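You operate a simulated robot arm through the tools that you are given. There is no shell and no other tool.

You run a simulated robot arm. Do the job below in one go: nothing can be reset, and whatever is moved stays where it is left.

## Task
Fit the small silver stirrup over the pegs and clamp it.
Fine: yellow clamp opened, sliding peg set to the number on the stirrup's tag, stirrup down on the rails, clamp shut; the other stirrups stay. Where these are worked on the way, their far stop is far enough and under half their travel is too little: yellow clamp.

Only the result counts: the job must be done as asked and must still hold three seconds after the hand-in. Knocking over, shifting, dropping, spilling or breaking anything else fails it.

## Robot
A 7-joint arm with a two-finger parallel gripper, fixed in place. Base frame: the origin is at the foot of the arm, x ahead of it, y to its left, z up; the work surface is at about z = 0.86. Lengths are in m, angles in degrees, forces in N, time in s.
With the tool pointing down near the work surface it reaches from about 0.24 to 0.68 m from the base axis. Its first joint turns from -66.0 to 66.0 degrees. Payload 2.4 kg.
The TCP is the grasp point between the finger pads, 0.03 m short of the fingertips. In the tool frame z runs along the fingers and y along their closing line. The gripper opens to 0.094 m. The fingers are 0.028 m wide and 0.01 m thick; the gripper's body (0.05 by 0.096 m) begins 0.055 m behind the TCP.
Orientation is that of the tool frame in the base frame, as [roll, pitch, yaw] about the fixed x, y, z axes, in that order (R = Rz(yaw) Ry(pitch) Rx(roll)). With the fingers straight down and closing along the base's y, the tool's x points along the base's -x, its y along +y and its z along -z.

## Interface
- The arm moves only by the tool arm_command. Its argument "commands" is a list of rows, each a list of 7 numbers: the shift along the base's x, y, z in m, then the turn, a rotation vector about the base's x, y, z in degrees, then the gripper command, from -1 (shut) to 1 (fully open), values between in proportion. In form: [[dx, dy, dz, ax, ay, az, jaw], ...]. A call has 1 to 20 rows; each row shifts and turns the commanded pose from where the row before left it. Rows are played at 5 a second. More than 0.05 m and 8.6 degrees between two rows, or a gripper value outside its range, and nothing of the call is played. A pose out of reach is approached as far as the arm can. The call stops where the force on the tool passes 40 N (or 10 N more than at its start, if that is more) or the arm is blocked; 0.2 s more then pass. The fingers move at their own pace (about 0.153 m/s each) and stop on an object; they squeeze with about 35 N. The grip force told is the motor's: it shows also when the fingers shut on nothing. Time passes only in rows, and 0.2 s behind the last, so rows that do not move let the fingers close. The reply holds the time, the measured pose of the TCP, the force on the tool along the base axes, the opening and the grip force, in the units named above and with some noise, with the torque about the TCP (base axes, N m) and any sound that the robot's microphone picked up.
- Cameras (640 x 400 px; columns grow to the right, rows downward): "scene" is fixed at [0.0454, 0.4872, 1.4366]; the picture's right is [-0.63, -0.78, 0.00], its down [-0.49, 0.40, -0.77] and it looks along [0.60, -0.49, -0.63] (base axes); focal length 320 px, centre (320, 200). "wrist" rides on the gripper at [0.076, 0.014, -0.103] in the tool frame; the picture's right is [-0.18, 0.98, 0.00], its down [-0.75, -0.14, -0.64] and it looks along [-0.63, -0.12, 0.77] (tool axes); focal length 243 px, centre (320, 200). There is no depth. A picture from a camera that has moved, and an enlarged one, comes with that camera's place and axes in the base frame and with its lens.
- camera(camera): a new picture of that camera. The clock stands still meanwhile.
- close_up(camera, box): a new picture of the part [left, top, right, bottom] of that camera's present view, enlarged. The clock stands still meanwhile.
- hand_in(): hands the job in; it is judged then, once.

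Places have to be worked out from the pictures, the camera data and where the tool is seen. Open the gripper and draw the arm clear of the work before you hand the job in, unless the task says otherwise.

The tools are called as name(argument=value, ...) on one line, values as JSON. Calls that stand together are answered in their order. arm_command: Moves the arm, as the interface text tells. Its arguments: {"type":"object","properties":{"commands":{"type":"array","items":{"type":"array","items":{"type":"number"}}}},"required":["commands"]} The other tools are called the same way: camera (camera) takes a picture; close_up (camera, box) takes an enlarged picture of a part of a camera's view; hand_in () hands the job in.

At the start:

```text
time: 0.0
ee_pos: [0.249, 0.2287, 1.1782]
orientation: [-180.0, 0.0, 180.0]
force: [0.1, 0.6, -0.9]
torque: [-0.02, 0.0, 0.02]
finger_gap: 0.094
gripper_force: 0.0
```

scene: 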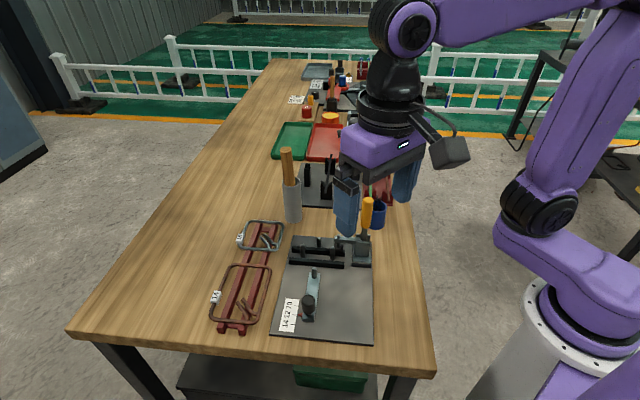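
wrist: 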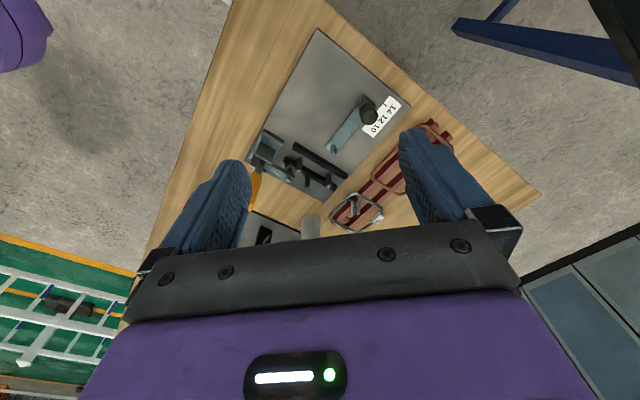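

The overview shows a fixture plate with a lever near the arm, a red rack with two stirrups, and more items behind. I'll take enlarged pictures before moving anything.

close_up(camera="scene", box=[200, 200, 400, 350])

close_up(camera="scene", box=[260, 50, 420, 230])

close_up(camera="wrist", box=[220, 20, 480, 250])

```text
2.67 times, centred on (300, 275) of scene
camera zoom: at [0.0454, 0.4872, 1.4366], right [-0.63, -0.78, 0.0], down [-0.49, 0.4, -0.77], along [0.6, -0.49, -0.63], focal length 854 px, centre (373, 0)
```

zoom: 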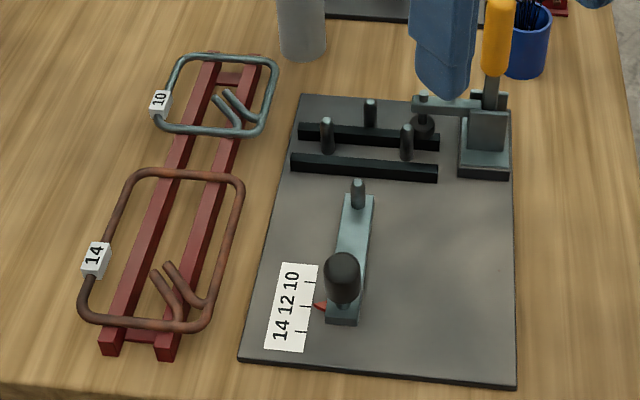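

```text
2.22 times, centred on (340, 140) of scene
camera zoom: at [0.0454, 0.4872, 1.4366], right [-0.63, -0.78, 0.0], down [-0.49, 0.4, -0.77], along [0.6, -0.49, -0.63], focal length 712 px, centre (276, 333)
```

zoom: 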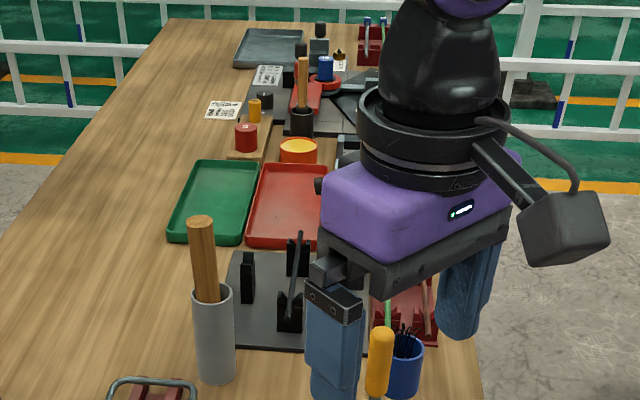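

```text
1.74 times, centred on (350, 135) of wrist
camera zoom: at [0.174, 0.2433, 1.2819], right [0.18, 0.98, 0.0], down [0.75, -0.14, 0.64], along [0.63, -0.12, -0.77], focal length 422 px, centre (268, 313)
```

zoom: 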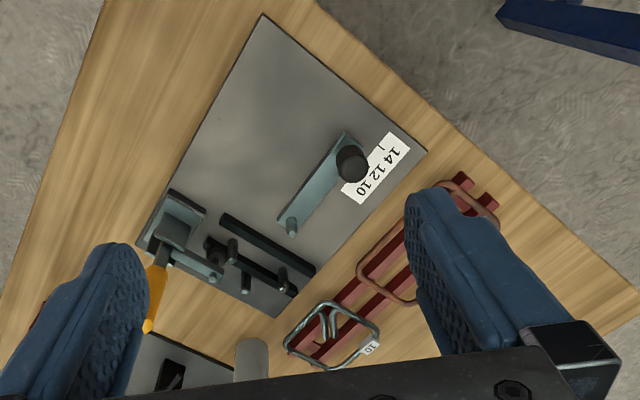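

The silver stirrup's tag reads 10, and the slider pointer looks close to 12 on a scale reading 14, 12, 10, with 10 nearest the rails. I'll lower the arm a little over free space to get a closer wrist view of the plate, pegs and clamp.

arm_command(commands=[[0, 0, -0.03, 0, 0, 0, 1], [0, 0, -0.03, 0, 0, 0, 1], [0, 0.0, -0.03, 0, 0, 0, 1], [0, 0, 0, 0, 0, 0, 1]])

camera(camera="wrist")

camera(camera="scene")

```text
time: 1.0
ee_pos: [0.2479, 0.2267, 1.0888]
orientation: [-179.9, 0.0, -179.9]
force: [0.4, 0.1, -0.8]
torque: [0.01, 0.0, -0.02]
finger_gap: 0.0939
gripper_force: 0.1
```

```text
taken
camera wrist: at [0.1727, 0.2406, 1.1926], right [0.18, 0.98, 0.0], down [0.75, -0.14, 0.64], along [0.63, -0.12, -0.77], focal length 243 px, centre (320, 200)
```

wrist: 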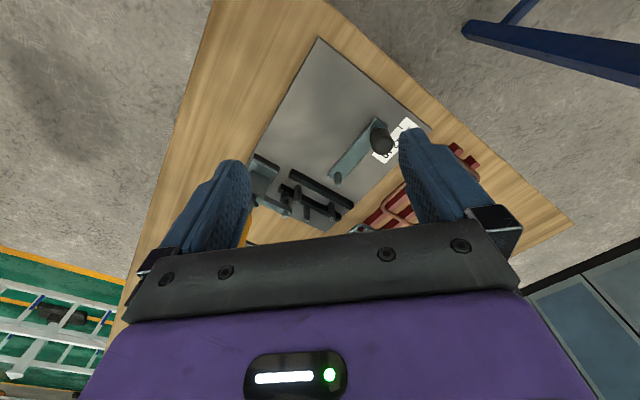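

```text
taken
```

scene: 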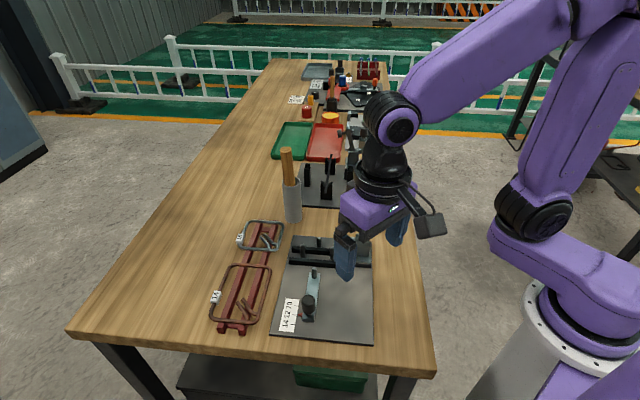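

The wrist view is usable above the gripper body, so I'll enlarge the slider and clamp area from here.

close_up(camera="wrist", box=[230, 90, 430, 240])

close_up(camera="scene", box=[270, 190, 390, 280])

close_up(camera="scene", box=[270, 260, 350, 340])

close_up(camera="scene", box=[200, 210, 300, 340])

```text
2.67 times, centred on (330, 165) of wrist
camera zoom: at [0.1727, 0.2406, 1.1926], right [0.18, 0.98, 0.0], down [0.75, -0.14, 0.64], along [0.63, -0.12, -0.77], focal length 647 px, centre (293, 293)
```

zoom: 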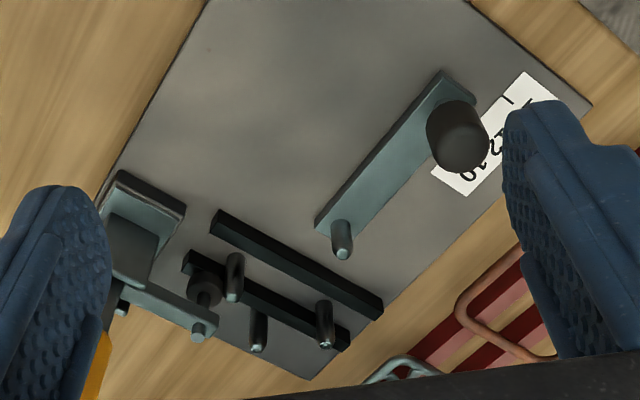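

```text
4.44 times, centred on (330, 235) of scene
camera zoom: at [0.0454, 0.4872, 1.4366], right [-0.63, -0.78, 0.0], down [-0.49, 0.4, -0.77], along [0.6, -0.49, -0.63], focal length 1423 px, centre (276, 44)
```

zoom: 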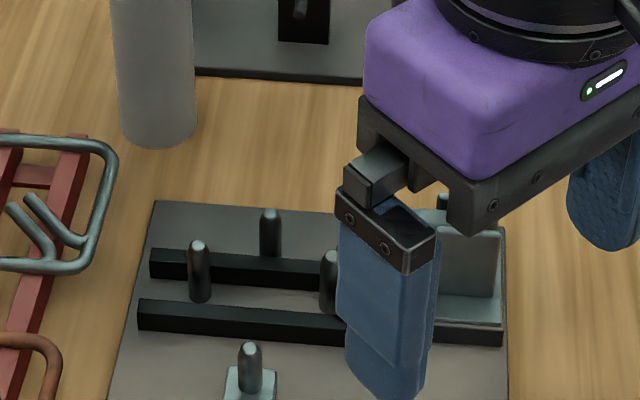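

```text
5.00 times, centred on (310, 300) of scene
camera zoom: at [0.0454, 0.4872, 1.4366], right [-0.63, -0.78, 0.0], down [-0.49, 0.4, -0.77], along [0.6, -0.49, -0.63], focal length 1601 px, centre (370, -300)
```

zoom: 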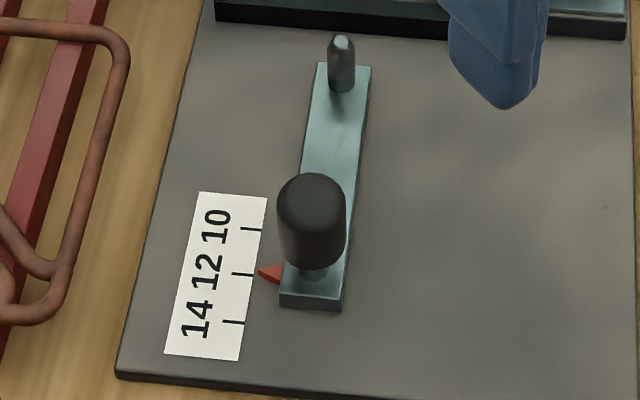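

```text
3.08 times, centred on (250, 275) of scene
camera zoom: at [0.0454, 0.4872, 1.4366], right [-0.63, -0.78, 0.0], down [-0.49, 0.4, -0.77], along [0.6, -0.49, -0.63], focal length 985 px, centre (535, -31)
```

zoom: 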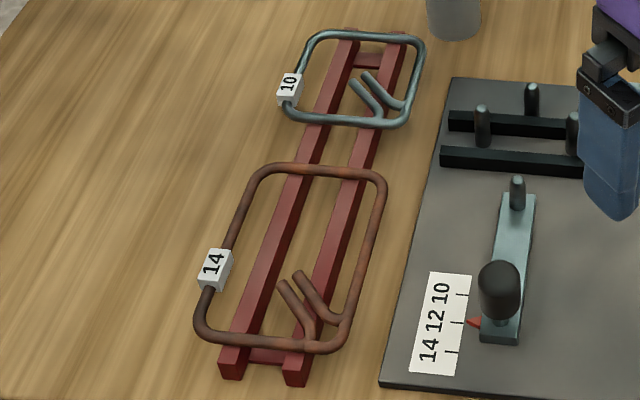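

The pointer sits at 12, so the slider must move one tick (about 0.02 m) toward the rails. Triangulation puts the peg tops at S (0.383, 0.230), P3 (0.450, 0.211), P2 (0.443, 0.169) and P1 (0.405, 0.162), all near z = 0.91. The arm hides the clamp, so I'll raise it and swing to the right for an unobstructed view.

arm_command(commands=[[0, 0, 0.04, 0, 0, 0, 1], [0, 0, 0.04, 0, 0, 0, 1], [0, -0.02, 0.04, 0, 0, 0, 1], [0, -0.04, 0.02, 0, 0, 0, 1], [0, -0.04, 0, 0, 0, 0, 1], [0, -0.04, 0, 0, 0, 0, 1], [0, -0.04, 0, 0, 0, 0, 1], [0, -0.04, 0, 0, 0, 0, 1], [0, -0.04, 0, 0, 0, 0, 1], [0, -0.04, 0, 0, 0, 0, 1], [0, -0.04, 0, 0, 0, 0, 1], [0, -0.03, 0, 0, 0, 0, 1], [0, 0, 0, 0, 0, 0, 1]])

camera(camera="scene")

close_up(camera="scene", box=[310, 180, 400, 280])

camera(camera="wrist")

```text
time: 3.8
ee_pos: [0.2497, -0.138, 1.2285]
orientation: [-179.9, 0.0, 180.0]
force: [-0.6, -0.2, 0.9]
torque: [0.01, 0.0, 0.0]
finger_gap: 0.0941
gripper_force: 0.0
```

```text
taken
```

scene: 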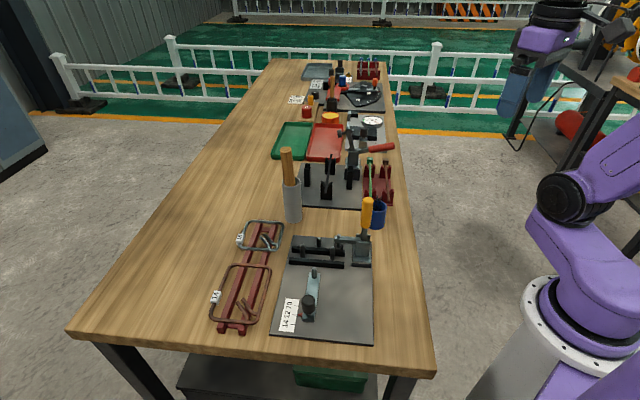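

```text
4.00 times, centred on (355, 230) of scene
camera zoom: at [0.0454, 0.4872, 1.4366], right [-0.63, -0.78, 0.0], down [-0.49, 0.4, -0.77], along [0.6, -0.49, -0.63], focal length 1281 px, centre (180, 80)
```

zoom: 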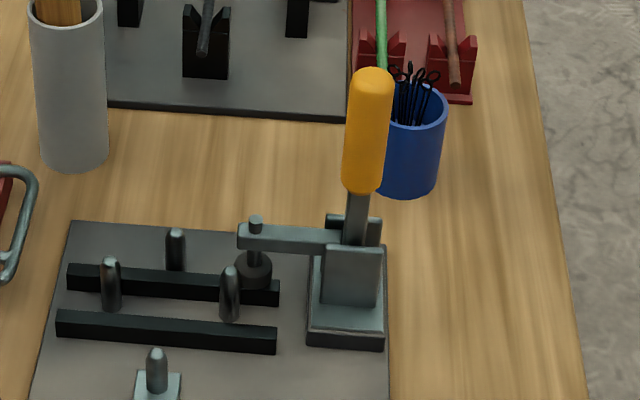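

```text
taken
camera wrist: at [0.175, -0.124, 1.3322], right [0.18, 0.98, 0.0], down [0.75, -0.14, 0.64], along [0.63, -0.12, -0.77], focal length 243 px, centre (320, 200)
```

wrist: 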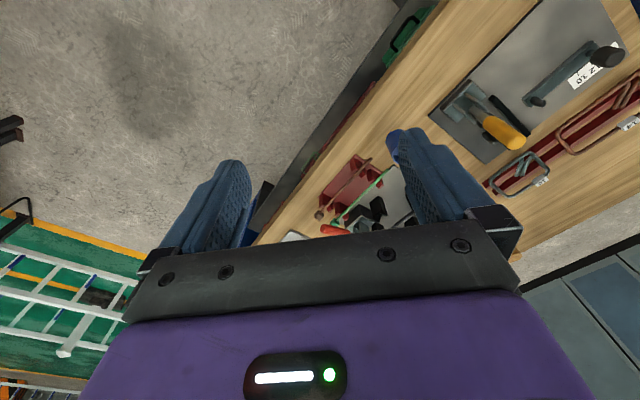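

The yellow clamp is shut: its arm lies flat with the pad over the far rail, and its handle stands upright. A red-handled clamp farther back seems to be in a different state, so I'll look at it and at this clamp again.

close_up(camera="scene", box=[290, 100, 410, 200])

close_up(camera="wrist", box=[420, 40, 640, 200])

close_up(camera="scene", box=[270, 225, 390, 345])

```text
4.00 times, centred on (350, 150) of scene
camera zoom: at [0.0454, 0.4872, 1.4366], right [-0.63, -0.78, 0.0], down [-0.49, 0.4, -0.77], along [0.6, -0.49, -0.63], focal length 1281 px, centre (200, 400)
```

zoom: 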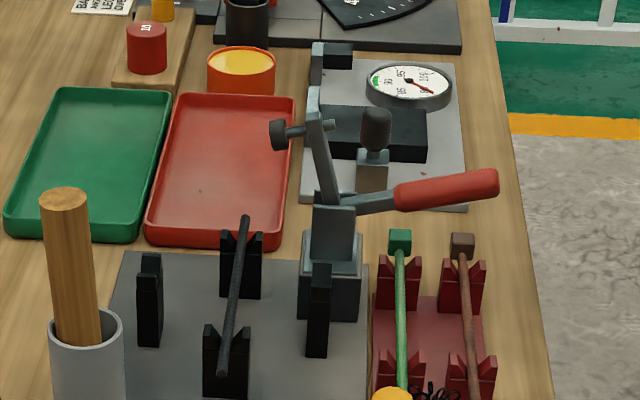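

```text
2.50 times, centred on (530, 120) of wrist
camera zoom: at [0.175, -0.124, 1.3322], right [0.18, 0.98, 0.0], down [0.75, -0.14, 0.64], along [0.63, -0.12, -0.77], focal length 606 px, centre (-205, 400)
```

zoom: 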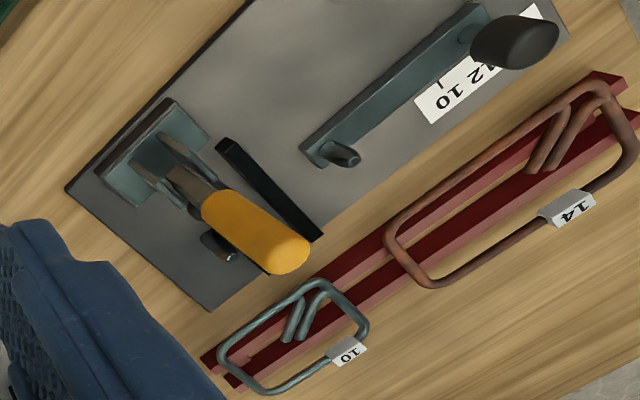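

```text
3.33 times, centred on (330, 285) of scene
camera zoom: at [0.0454, 0.4872, 1.4366], right [-0.63, -0.78, 0.0], down [-0.49, 0.4, -0.77], along [0.6, -0.49, -0.63], focal length 1067 px, centre (287, -83)
```

zoom: 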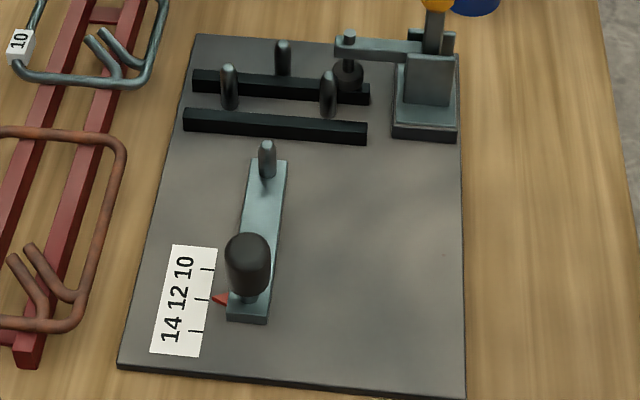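

The red clamp shows the open state: the arm stands up and the handle is swung over to the right, away from its work. For the yellow clamp that means swinging the handle away from the rails, toward the robot. Next I'll measure the silver stirrup.

close_up(camera="scene", box=[230, 212, 294, 260])

close_up(camera="scene", box=[284, 228, 380, 300])

close_up(camera="wrist", box=[480, 140, 576, 206])

```text
8.33 times, centred on (262, 236) of scene
camera zoom: at [0.0454, 0.4872, 1.4366], right [-0.63, -0.78, 0.0], down [-0.49, 0.4, -0.77], along [0.6, -0.49, -0.63], focal length 2668 px, centre (803, -100)
```

zoom: 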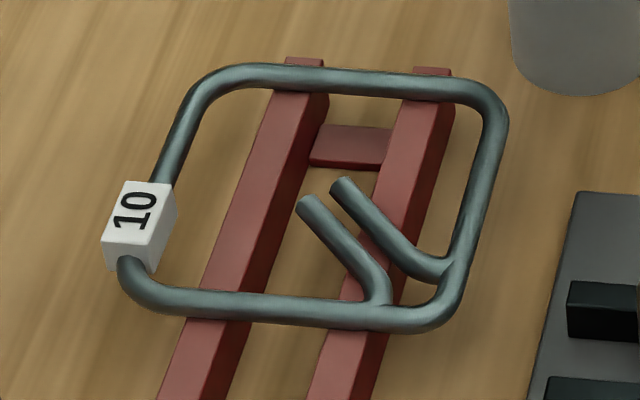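

```text
5.56 times, centred on (332, 264) of scene
camera zoom: at [0.0454, 0.4872, 1.4366], right [-0.63, -0.78, 0.0], down [-0.49, 0.4, -0.77], along [0.6, -0.49, -0.63], focal length 1779 px, centre (253, -156)
```

zoom: 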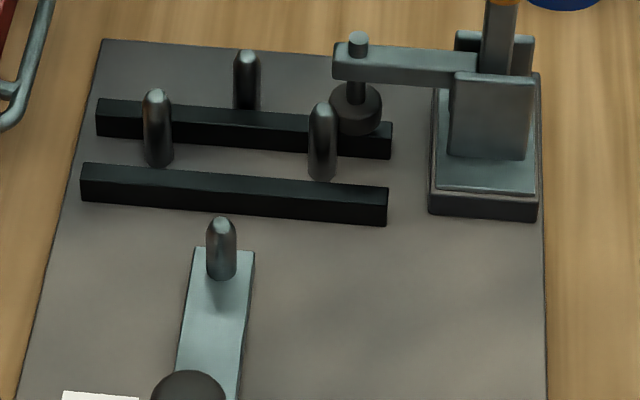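

```text
6.06 times, centred on (528, 173) of wrist
camera zoom: at [0.175, -0.124, 1.3322], right [0.18, 0.98, 0.0], down [0.75, -0.14, 0.64], along [0.63, -0.12, -0.77], focal length 1470 px, centre (-941, 364)
```

zoom: 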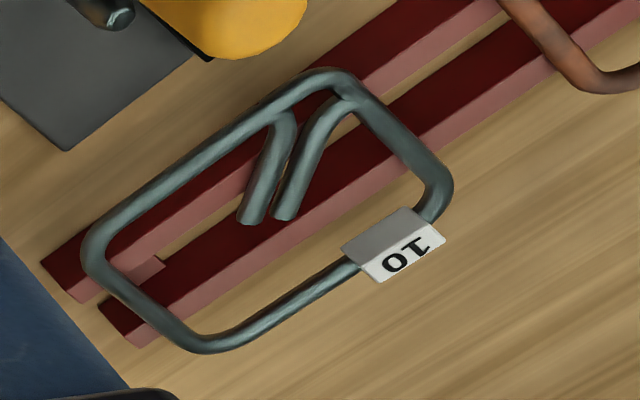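

The silver stirrup's wire lies near z ≈ 0.888 with its centre near (0.554, 0.255) and sides about 0.09 m apart. The yellow handle is upright at about (0.366, 0.106) with its grip from z 0.965 to 1.04 and its hinge near z ≈ 0.923. I'll move above the handle with the gripper turned so the fingers close across the handle's swing plane.

arm_command(commands=[[0.0146, 0.0305, 0, 0, 0, 5.65, 0.4], [0.0146, 0.0305, 0, 0, 0, 5.65, 0.4], [0.0146, 0.0305, 0, 0, 0, 5.65, 0.4], [0.0146, 0.0305, 0, 0, 0, 5.65, 0.4], [0.0146, 0.0305, 0, 0, 0, 5.65, 0.4], [0.0146, 0.0305, 0, 0, 0, 5.65, 0.4], [0.0146, 0.0305, 0, 0, 0, 5.65, 0.4], [0.0146, 0.0305, 0, 0, 0, 5.65, 0.4], [0, 0, 0, 0, 0, 0, 0.4], [0, 0, 0, 0, 0, 0, 0.4]])

camera(camera="wrist")

camera(camera="scene")

```text
time: 6.0
ee_pos: [0.3667, 0.1045, 1.2298]
orientation: [180.0, 0.0, -134.8]
force: [0.4, -0.1, -0.1]
torque: [-0.03, 0.0, -0.05]
finger_gap: 0.0658
gripper_force: 0.0
```

```text
taken
camera wrist: at [0.3037, 0.0592, 1.3323], right [-0.57, 0.82, 0.0], down [0.63, 0.44, 0.64], along [0.53, 0.36, -0.77], focal length 243 px, centre (320, 200)
```

wrist: 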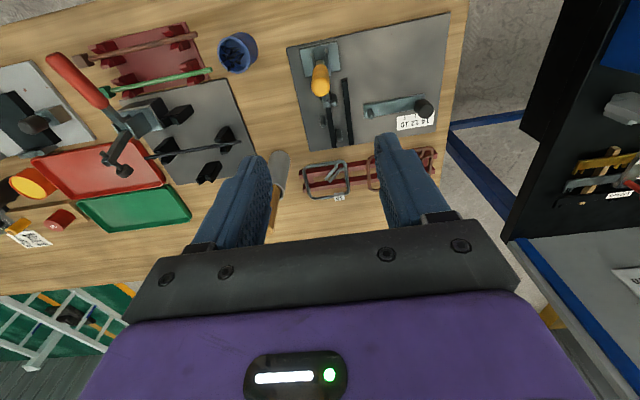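

```text
taken
```

scene: 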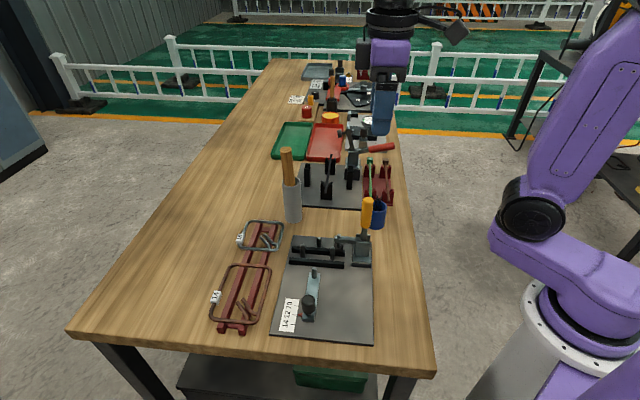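

The wrist picture shows the handle right in line with the finger axis (column 320). I'll descend around it to z ≈ 1.008 with the fingers partly open and check before closing.

arm_command(commands=[[0, 0, -0.04, 0, 0, 0, 0.4], [0, 0, -0.04, 0, 0, 0, 0.4], [0, 0, -0.04, 0, 0, 0, 0.4], [0, 0, -0.04, 0, 0, 0, 0.4], [0, 0, -0.03, 0, 0, 0, 0.4], [0, 0, -0.03, 0, 0, 0, 0.4], [0, 0, 0, 0, 0, 0, 0.4]])

camera(camera="wrist")

close_up(camera="scene", box=[310, 150, 420, 280])

```text
time: 7.6
ee_pos: [0.366, 0.1037, 1.0074]
orientation: [180.0, 0.0, -134.8]
force: [-0.5, 0.1, -0.1]
torque: [0.02, -0.02, 0.0]
finger_gap: 0.0657
gripper_force: 0.1
```

```text
taken
camera wrist: at [0.3019, 0.059, 1.1103], right [-0.57, 0.82, 0.0], down [0.63, 0.44, 0.64], along [0.53, 0.36, -0.77], focal length 243 px, centre (320, 200)
```

wrist: 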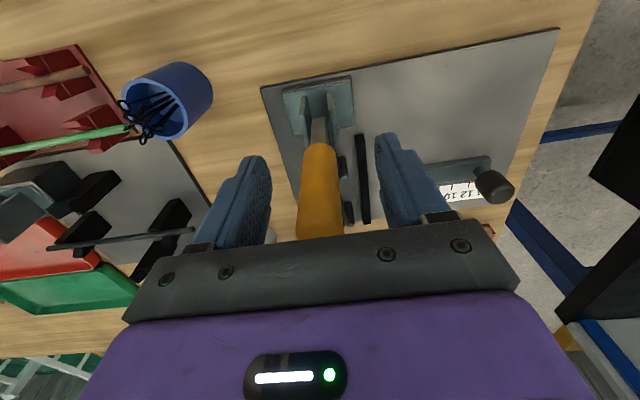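

```text
3.08 times, centred on (365, 215) of scene
camera zoom: at [0.0454, 0.4872, 1.4366], right [-0.63, -0.78, 0.0], down [-0.49, 0.4, -0.77], along [0.6, -0.49, -0.63], focal length 985 px, centre (182, 154)
```

zoom: 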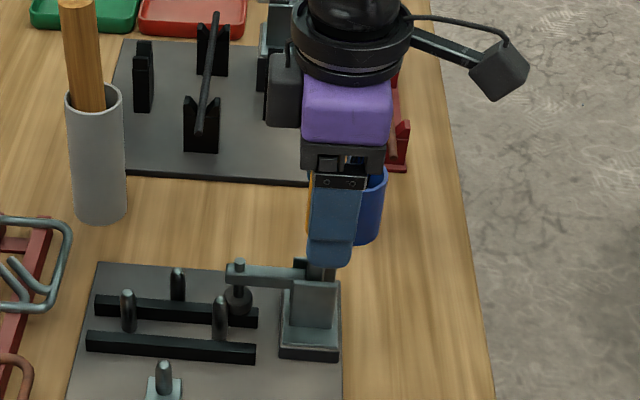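

The handle stands between the fingers, nearly centred. I'll close on it.

arm_command(commands=[[0, 0, 0, 0, 0, 0, -1], [0, 0, 0, 0, 0, 0, -1], [0, 0, 0, 0, 0, 0, -1]])

```text
time: 8.4
ee_pos: [0.3671, 0.1037, 1.0073]
orientation: [180.0, -0.1, -134.9]
force: [6.5, -5.1, -10.6]
torque: [0.1, -0.07, -0.01]
finger_gap: 0.0217
gripper_force: 44.9
```

The grip holds the handle at a 0.0217 m gap. I'll swing it toward the robot along an arc of about 0.084 m radius around the hinge, in small steps, watching the force.

arm_command(commands=[[-0.0041, -0.0041, -0.0002, 0, 0, 0, -1], [-0.0041, -0.0042, -0.0006, 0, 0, 0, -1], [-0.0041, -0.0041, -0.001, 0, 0, 0, -1], [-0.004, -0.0041, -0.0014, 0, 0, 0, -1], [-0.0039, -0.004, -0.0018, 0, 0, 0, -1], [-0.0038, -0.0038, -0.0022, 0, 0, 0, -1]])

close_up(camera="scene", box=[310, 150, 420, 280])

```text
time: 9.7
ee_pos: [0.347, 0.0835, 1.0046]
orientation: [-180.0, 0.4, -134.7]
force: [-4.6, 2.7, 7.1]
torque: [-0.11, -0.22, -0.12]
finger_gap: 0.022
gripper_force: 44.8
stopped in row 6: the force on the tool passed its limit at 44 N (the readings are from after the stop); the commanded pose is now the measured one
```

```text
3.08 times, centred on (365, 215) of scene
camera zoom: at [0.0452, 0.4872, 1.4366], right [-0.63, -0.78, 0.0], down [-0.49, 0.4, -0.77], along [0.6, -0.49, -0.63], focal length 985 px, centre (182, 154)
```

zoom: 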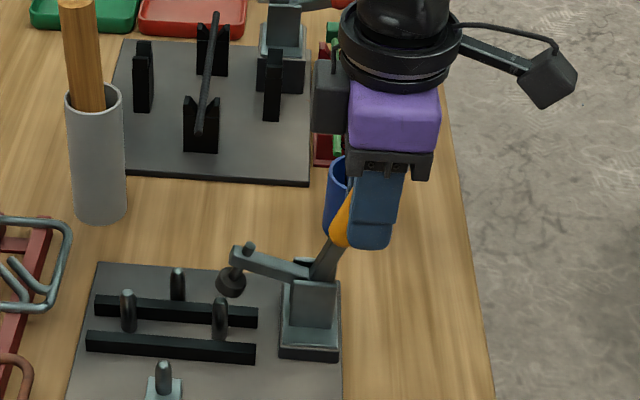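

The clamp arm is rising and the handle has tilted about 19°. The stop came from build-up against the hinge, and the force has since dropped. I'll carry on along the arc in small steps.

arm_command(commands=[[-0.0049, -0.005, -0.0028, 0, 0, 0, -1], [-0.0047, -0.0048, -0.0034, 0, 0, 0, -1], [-0.0045, -0.0046, -0.0039, 0, 0, 0, -1], [-0.0043, -0.0043, -0.0045, 0, 0, 0, -1]])

close_up(camera="scene", box=[310, 150, 420, 280])

```text
time: 10.7
ee_pos: [0.3289, 0.066, 0.9885]
orientation: [-179.8, 0.3, -134.7]
force: [-0.3, 15.3, 14.8]
torque: [1.03, -1.2, -0.05]
finger_gap: 0.0258
gripper_force: 45.0
```

```text
3.08 times, centred on (365, 215) of scene
camera zoom: at [0.0453, 0.4876, 1.4365], right [-0.63, -0.78, 0.0], down [-0.49, 0.4, -0.77], along [0.6, -0.49, -0.63], focal length 985 px, centre (182, 154)
```

zoom: 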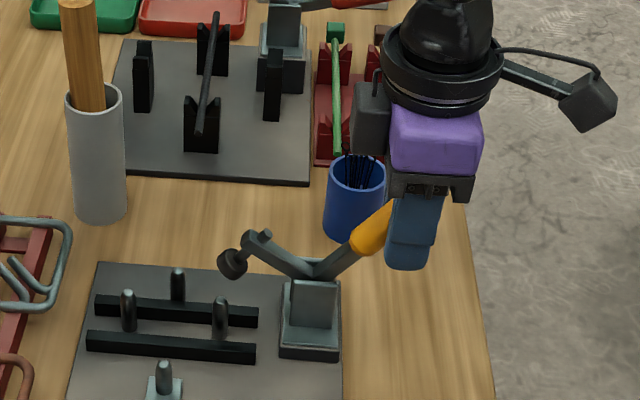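

The handle is near 40° and the arm keeps rising. I'll continue along the arc, with more downward travel as the angle grows.

arm_command(commands=[[-0.0039, -0.004, -0.0049, 0, 0, 0, -1], [-0.0036, -0.0036, -0.0054, 0, 0, 0, -1], [-0.0032, -0.0033, -0.0058, 0, 0, 0, -1], [-0.0029, -0.0029, -0.0062, 0, 0, 0, -1]])

close_up(camera="scene", box=[310, 150, 420, 280])

```text
time: 11.7
ee_pos: [0.3145, 0.0518, 0.9665]
orientation: [-179.8, 0.2, -134.7]
force: [-1.4, 0.1, 16.5]
torque: [0.79, -1.01, -0.16]
finger_gap: 0.0261
gripper_force: 44.7
```

```text
3.08 times, centred on (365, 215) of scene
camera zoom: at [0.0452, 0.4872, 1.4366], right [-0.63, -0.78, 0.0], down [-0.49, 0.4, -0.77], along [0.6, -0.49, -0.63], focal length 985 px, centre (182, 154)
```

zoom: 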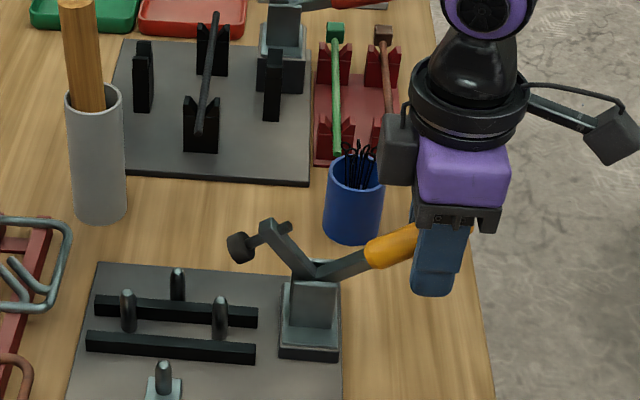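

The clamp is at about 60°. I'll continue toward the far stop, where the force limit should halt the motion.

arm_command(commands=[[-0.0025, -0.0025, -0.0066, 0, 0, 0, -1], [-0.002, -0.0021, -0.0069, 0, 0, 0, -1], [-0.0016, -0.0016, -0.0071, 0, 0, 0, -1], [-0.0012, -0.0012, -0.0073, 0, 0, 0, -1]])

close_up(camera="scene", box=[310, 150, 420, 280])

```text
time: 12.7
ee_pos: [0.3057, 0.0433, 0.9385]
orientation: [-180.0, 0.0, -134.6]
force: [-20.5, 10.0, 12.8]
torque: [0.54, -1.14, -0.44]
finger_gap: 0.0261
gripper_force: 44.7
```

```text
3.08 times, centred on (365, 215) of scene
camera zoom: at [0.0447, 0.4874, 1.4365], right [-0.63, -0.78, 0.0], down [-0.49, 0.4, -0.77], along [0.6, -0.49, -0.63], focal length 985 px, centre (182, 154)
```

zoom: 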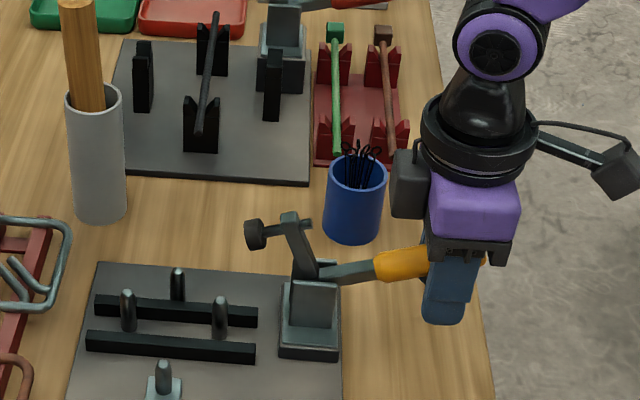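

This now matches the red clamp's open pose, at about 80°. I'll push slightly further to find the far stop.

arm_command(commands=[[-0.0006, -0.0006, -0.006, 0, 0, 0, -1], [-0.0003, -0.0003, -0.006, 0, 0, 0, -1], [0, 0, -0.005, 0, 0, 0, -1]])

close_up(camera="scene", box=[310, 150, 420, 280])

```text
time: 13.4
ee_pos: [0.305, 0.0419, 0.9261]
orientation: [180.0, -0.1, -134.7]
force: [-8.6, 2.2, 22.3]
torque: [0.01, -0.22, -0.36]
finger_gap: 0.026
gripper_force: 45.3
stopped in row 3: the force on the tool passed its limit at 46 N (the readings are from after the stop); the commanded pose is now the measured one
```

```text
3.08 times, centred on (365, 215) of scene
camera zoom: at [0.045, 0.4873, 1.4366], right [-0.63, -0.78, 0.0], down [-0.49, 0.4, -0.77], along [0.6, -0.49, -0.63], focal length 985 px, centre (182, 154)
```

zoom: 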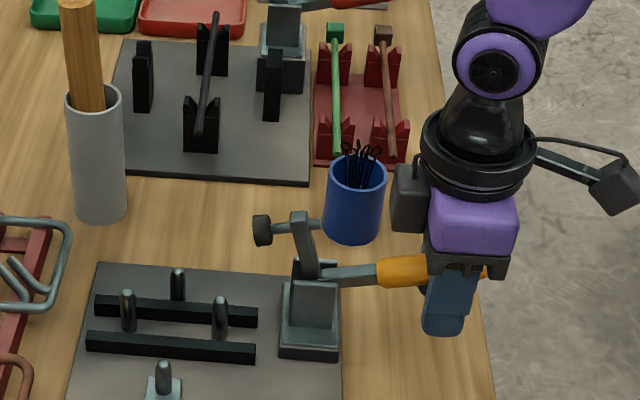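

The force limit tripped with the handle nearly level, so the clamp is at its far stop. I'll open the fingers and lift straight up, watching whether the handle stays down.

arm_command(commands=[[0, 0, 0, 0, 0, 0, 0.3], [0, 0, 0, 0, 0, 0, 0.3], [0, 0, 0.03, 0, 0, 0, 0.3], [0, 0, 0.04, 0, 0, 0, 0.3], [0, 0, 0.04, 0, 0, 0, 0.3], [0, 0, 0.04, 0, 0, 0, 0.3], [0, 0, 0.03, 0, 0, 0, 0.3]])

close_up(camera="scene", box=[270, 180, 420, 345])

camera(camera="wrist")

```text
time: 15.0
ee_pos: [0.3024, 0.0418, 1.1063]
orientation: [-179.9, 0.0, -134.7]
force: [0.2, -0.2, 0.1]
torque: [0.01, -0.01, 0.03]
finger_gap: 0.0613
gripper_force: 0.1
```

```text
2.42 times, centred on (345, 262) of scene
camera zoom: at [0.0454, 0.4872, 1.4366], right [-0.63, -0.78, 0.0], down [-0.49, 0.4, -0.77], along [0.6, -0.49, -0.63], focal length 776 px, centre (259, 48)
```

zoom: 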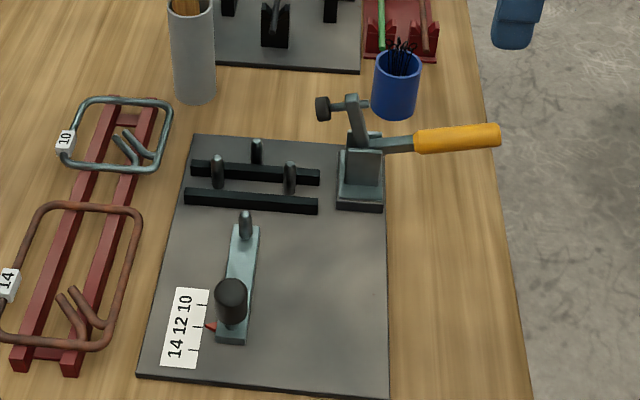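

```text
taken
camera wrist: at [0.2395, -0.0036, 1.2103], right [-0.57, 0.82, 0.0], down [0.63, 0.44, 0.64], along [0.53, 0.37, -0.77], focal length 243 px, centre (320, 200)
```

wrist: 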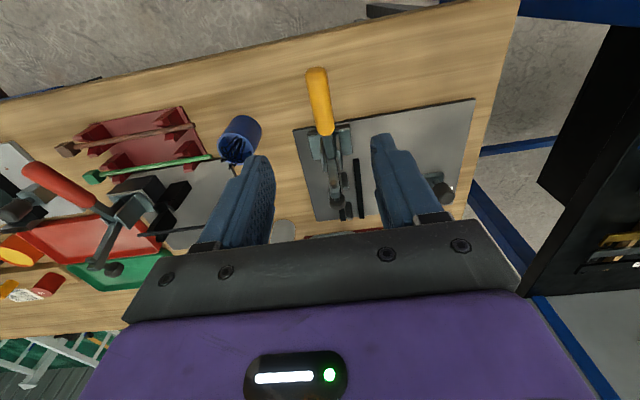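

The clamp stays open with its arm up. The knob is near (0.322, 0.292, 0.913), so I'll move above it with the fingers still closing along the slide direction.

arm_command(commands=[[0.0028, 0.0357, 0, 0, 0, 0, 0.3], [0.0028, 0.0357, 0, 0, 0, 0, 0.3], [0.0028, 0.0357, 0, 0, 0, 0, 0.3], [0.0028, 0.0357, 0, 0, 0, 0, 0.3], [0.0028, 0.0357, 0, 0, 0, 0, 0.3], [0.0028, 0.0357, 0, 0, 0, 0, 0.3], [0.0028, 0.0357, 0, 0, 0, 0, 0.3], [0, 0, -0.03, 0, 0, 0, 0.3], [0, 0, -0.03, 0, 0, 0, 0.3], [0, 0, 0, 0, 0, 0, 0.3]])

camera(camera="wrist")

close_up(camera="scene", box=[250, 200, 410, 345])

```text
time: 17.2
ee_pos: [0.3258, 0.2889, 1.0455]
orientation: [180.0, 0.0, -134.9]
force: [0.6, 0.3, -0.4]
torque: [0.0, 0.03, -0.03]
finger_gap: 0.061
gripper_force: 0.1
```

```text
taken
camera wrist: at [0.2609, 0.2446, 1.1485], right [-0.57, 0.82, 0.0], down [0.63, 0.44, 0.64], along [0.53, 0.37, -0.77], focal length 243 px, centre (320, 200)
```

wrist: 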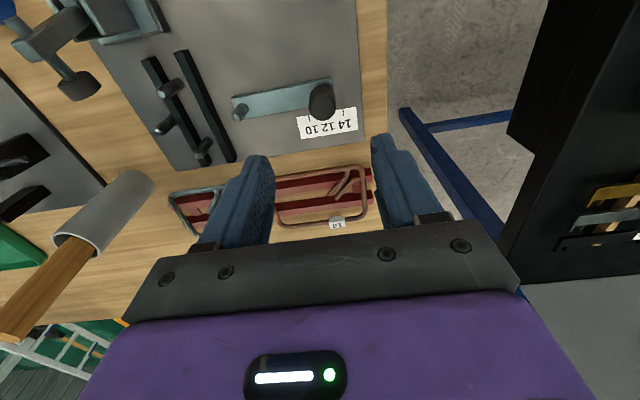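

```text
2.76 times, centred on (330, 272) of scene
camera zoom: at [0.0454, 0.4872, 1.4366], right [-0.63, -0.78, 0.0], down [-0.49, 0.4, -0.77], along [0.6, -0.49, -0.63], focal length 883 px, centre (292, 0)
```

zoom: 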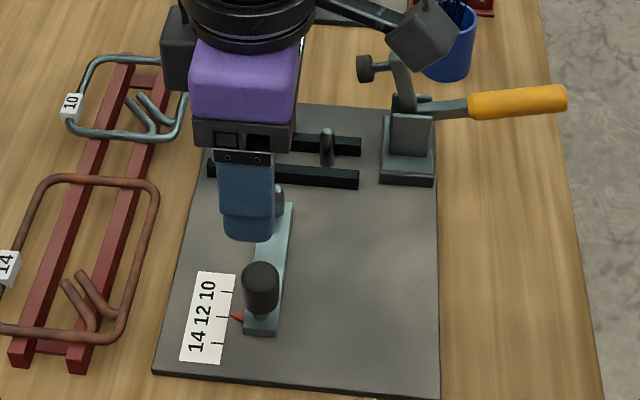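

The knob is in line with the finger axis. After a small correction I'll descend to z ≈ 0.918 around the knob.

arm_command(commands=[[-0.004, 0.0012, -0.03, 0, 0, 0, 0.3], [0, 0, -0.035, 0, 0, 0, 0.3], [0, 0, -0.035, 0, 0, 0, 0.3], [0, 0, -0.0275, 0, 0, 0, 0.3], [0, 0, 0, 0, 0, 0, 0.3]])

camera(camera="wrist")

close_up(camera="scene", box=[260, 220, 380, 340])

```text
time: 18.4
ee_pos: [0.321, 0.2938, 0.9201]
orientation: [180.0, 0.0, -134.8]
force: [-0.3, 0.2, 0.5]
torque: [-0.02, -0.01, 0.02]
finger_gap: 0.0612
gripper_force: 0.0
```

```text
taken
camera wrist: at [0.2576, 0.2484, 1.0232], right [-0.57, 0.82, 0.0], down [0.63, 0.44, 0.64], along [0.53, 0.36, -0.77], focal length 243 px, centre (320, 200)
```

wrist: 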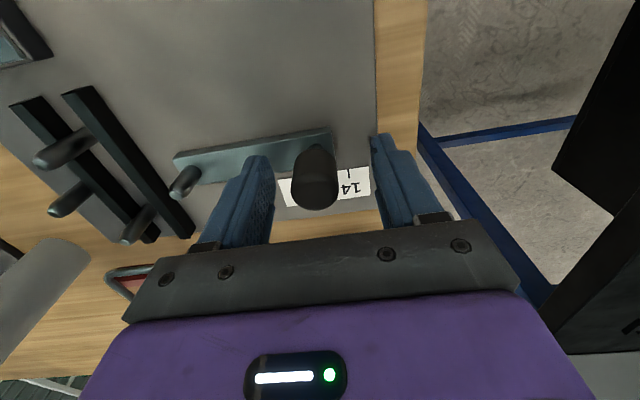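

```text
3.33 times, centred on (320, 280) of scene
camera zoom: at [0.0454, 0.4872, 1.4366], right [-0.63, -0.78, 0.0], down [-0.49, 0.4, -0.77], along [0.6, -0.49, -0.63], focal length 1067 px, centre (320, -67)
```

zoom: 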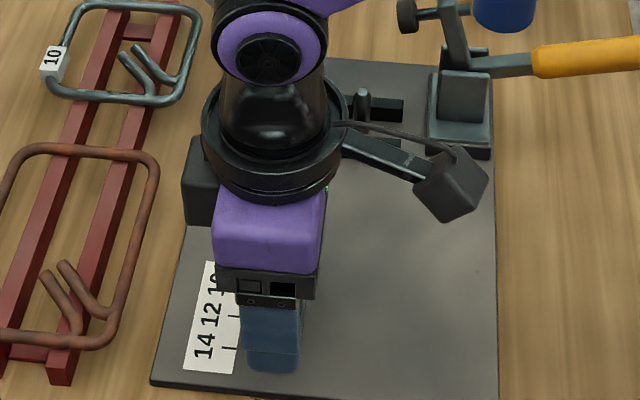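

The knob sits between the fingers. I'll close on it.

arm_command(commands=[[0, 0, 0, 0, 0, 0, -1], [0, 0, 0, 0, 0, 0, -1], [0, 0, 0, 0, 0, 0, -1]])

camera(camera="wrist")

```text
time: 19.2
ee_pos: [0.3213, 0.2919, 0.9202]
orientation: [180.0, 0.0, -134.8]
force: [3.3, -2.9, -9.1]
torque: [0.04, -0.9, -0.35]
finger_gap: 0.0258
gripper_force: 45.4
```

```text
taken
camera wrist: at [0.2579, 0.2483, 1.0233], right [-0.57, 0.82, 0.0], down [0.63, 0.43, 0.64], along [0.53, 0.36, -0.77], focal length 243 px, centre (320, 200)
```

wrist: 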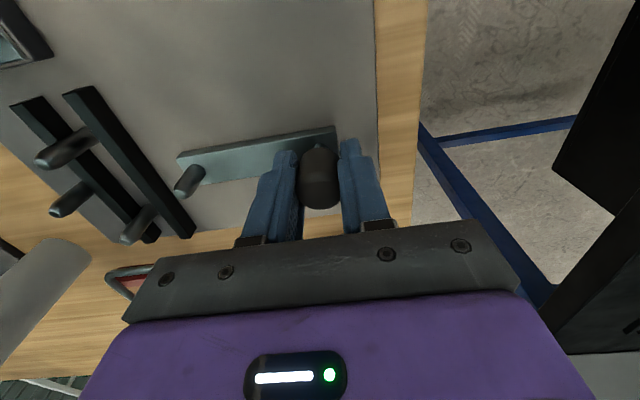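

The grip is on the knob at a 0.0258 m gap. I'll slide it toward the rails by about 0.02 m in small steps.

arm_command(commands=[[0.0036, -0.0035, 0, 0, 0, 0, -1], [0.0036, -0.0035, 0, 0, 0, 0, -1], [0.0036, -0.0035, 0, 0, 0, 0, -1], [0.0035, -0.0035, 0, 0, 0, 0, -1], [0, 0, 0, 0, 0, 0, -1]])

close_up(camera="scene", box=[260, 240, 360, 340])

close_up(camera="wrist", box=[150, 80, 400, 250])

```text
time: 20.4
ee_pos: [0.3374, 0.2778, 0.92]
orientation: [-180.0, 0.1, -134.8]
force: [0.8, -8.6, 28.5]
torque: [-0.06, 0.44, 0.28]
finger_gap: 0.026
gripper_force: 45.3
```

```text
4.00 times, centred on (310, 290) of scene
camera zoom: at [0.0452, 0.4867, 1.4368], right [-0.63, -0.78, 0.0], down [-0.49, 0.4, -0.77], along [0.6, -0.48, -0.63], focal length 1281 px, centre (360, -160)
```

zoom: 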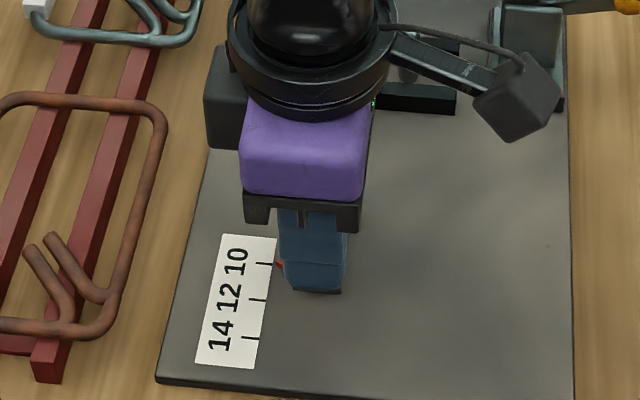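

```text
2.35 times, centred on (275, 165) of wrist
camera zoom: at [0.273, 0.233, 1.0231], right [-0.57, 0.82, 0.0], down [0.63, 0.43, 0.64], along [0.53, 0.36, -0.77], focal length 571 px, centre (426, 282)
```

zoom: 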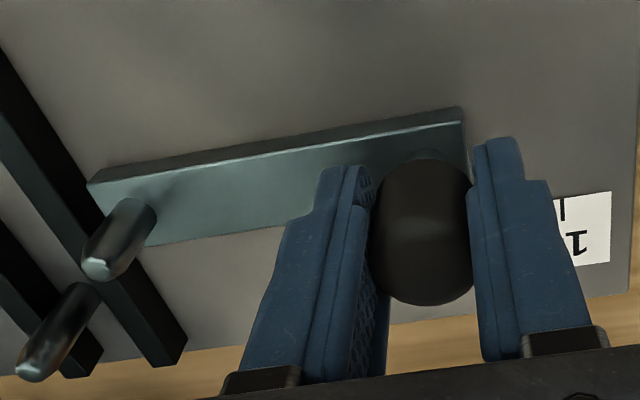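

The pointer now appears level with the 10 tick. I'll release, lift clear and move away from the view to check it closely.

arm_command(commands=[[0, 0, 0, 0, 0, 0, 0.3], [0, 0, 0, 0, 0, 0, 0.3], [0, 0, 0.03, 0, 0, 0, 0.3], [0, 0, 0.04, 0, 0, 0, 0.3], [0, 0, 0.04, 0, 0, 0, 0.3], [0, -0.02, 0.04, 0, 0, 0, 0.3], [0, -0.04, 0.03, 0, 0, 0, 0.3], [0, -0.04, 0, 0, 0, 0, 0.3], [0, -0.04, 0, 0, 0, 0, 0.3], [0, -0.04, 0, 0, 0, 0, 0.3]])

close_up(camera="scene", box=[274, 250, 344, 330])

close_up(camera="scene", box=[284, 228, 380, 300])

camera(camera="scene")

```text
time: 22.6
ee_pos: [0.3353, 0.0948, 1.0979]
orientation: [-180.0, -0.1, -134.7]
force: [0.3, -1.2, 0.9]
torque: [0.0, 0.0, 0.03]
finger_gap: 0.0612
gripper_force: 0.1
```

```text
5.00 times, centred on (309, 290) of scene
camera zoom: at [0.0454, 0.4872, 1.4366], right [-0.63, -0.78, 0.0], down [-0.49, 0.4, -0.77], along [0.6, -0.49, -0.63], focal length 1601 px, centre (375, -250)
```

zoom: 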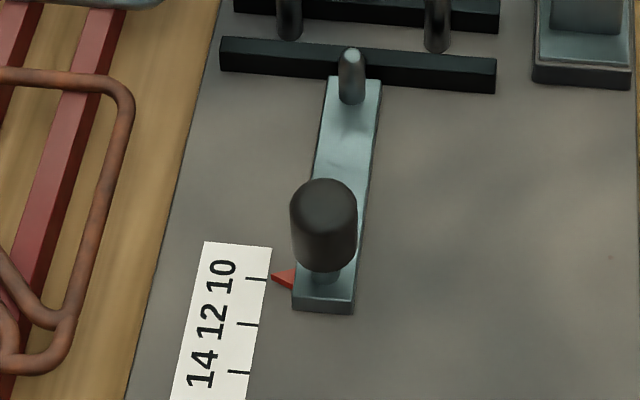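

```text
5.56 times, centred on (332, 264) of scene
camera zoom: at [0.0454, 0.4872, 1.4366], right [-0.63, -0.78, 0.0], down [-0.49, 0.4, -0.77], along [0.6, -0.49, -0.63], focal length 1779 px, centre (253, -156)
```

zoom: 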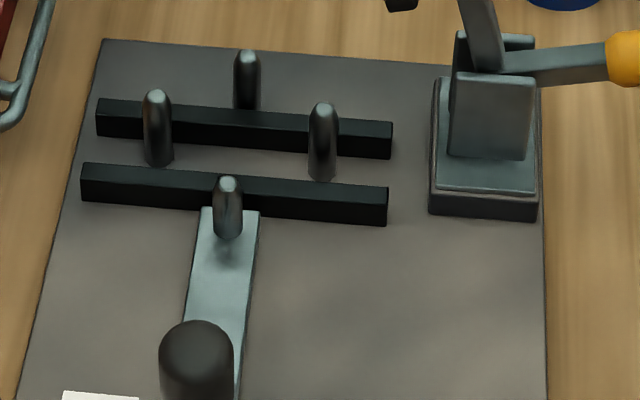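

```text
taken
```

scene: 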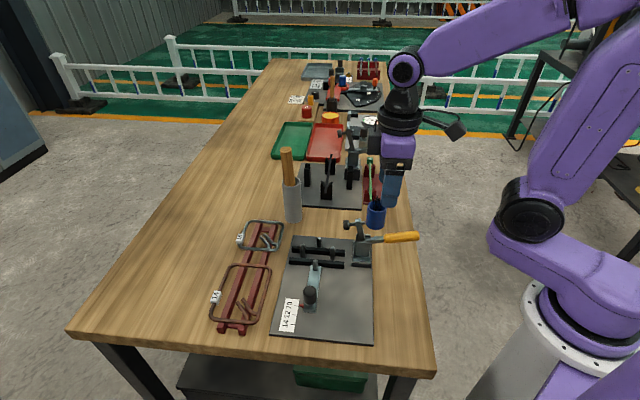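

The pointer sits on the 10 tick with the same small offset it had at 12, so the slider is set. The pegs now give a target centre for the stirrup of about (0.4205, 0.1925). I'll rise and move above the stirrup's tag at about (0.571, 0.303), turning the gripper −90° so the fingers close across the left wire.

arm_command(commands=[[0, 0.01, 0.03, 0, 0, -6.4, 0.3], [0.005, 0.02, 0.03, 0, 0, -6.4, 0.3], [0.015, 0.025, 0.01, 0, 0, -6.4, 0.3], [0.015, 0.025, 0, 0, 0, -6.4, 0.3], [0.015, 0.025, 0, 0, 0, -6.4, 0.3], [0.015, 0.025, 0, 0, 0, -6.4, 0.3], [0.02, 0.02, 0, 0, 0, -6.4, 0.3], [0.02, 0.02, 0, 0, 0, -6.4, 0.3], [0.02, 0.015, 0, 0, 0, -6.4, 0.3], [0.02, 0.01, 0, 0, 0, -6.4, 0.3], [0.02, 0.01, 0, 0, 0, -6.4, 0.3], [0.02, 0.003, 0, 0, 0, -6.4, 0.3], [0.02, 0, 0, 0, 0, -6.4, 0.3], [0.02, 0, 0, 0, 0, -6.6, 0.3], [0.011, 0, 0, 0, 0, 0, 0.3], [0, 0, 0, 0, 0, 0, 0.3]])

camera(camera="wrist")

camera(camera="scene")

```text
time: 26.0
ee_pos: [0.5648, 0.3019, 1.164]
orientation: [-180.0, 0.1, 135.4]
force: [0.3, -0.2, 0.8]
torque: [0.0, 0.01, 0.03]
finger_gap: 0.0611
gripper_force: 0.1
out of reach, approached as far as the arm can: row 15
```

```text
taken
camera wrist: at [0.5212, 0.3648, 1.2681], right [0.82, 0.57, 0.0], down [0.44, -0.63, 0.64], along [0.37, -0.53, -0.77], focal length 243 px, centre (320, 200)
```

wrist: 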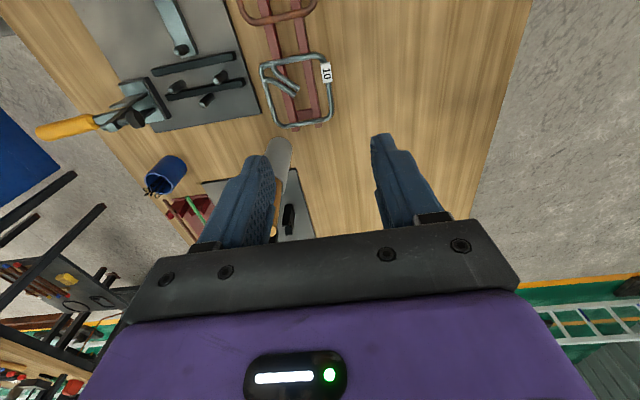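

```text
taken
```

scene: 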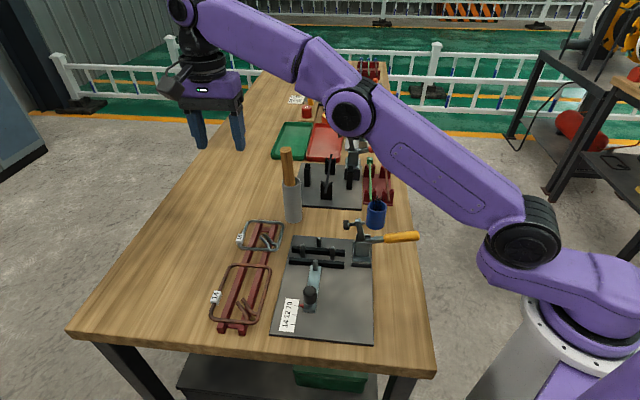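

The reach limit was met slightly short at this height, which is fine. I'll enlarge the wrist view of the stirrup and tag for accurate measurement.

close_up(camera="wrist", box=[240, 30, 360, 140])

close_up(camera="wrist", box=[120, 0, 280, 140])

```text
3.64 times, centred on (300, 85) of wrist
camera zoom: at [0.5212, 0.3648, 1.2681], right [0.82, 0.57, 0.0], down [0.44, -0.63, 0.64], along [0.37, -0.53, -0.77], focal length 882 px, centre (393, 618)
```

zoom: 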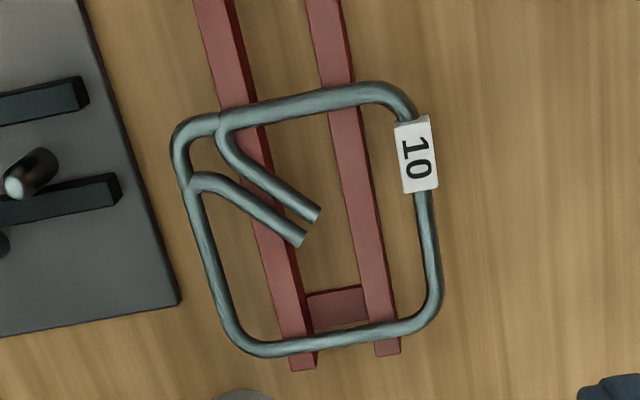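

```text
2.86 times, centred on (200, 70) of wrist
camera zoom: at [0.5212, 0.3648, 1.2681], right [0.82, 0.57, 0.0], down [0.44, -0.63, 0.64], along [0.37, -0.53, -0.77], focal length 693 px, centre (663, 571)
```

zoom: 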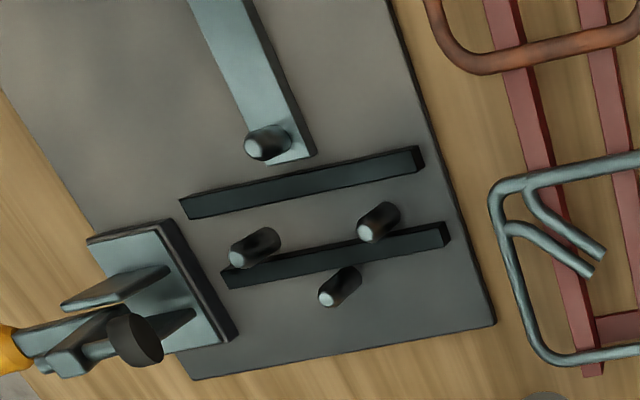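

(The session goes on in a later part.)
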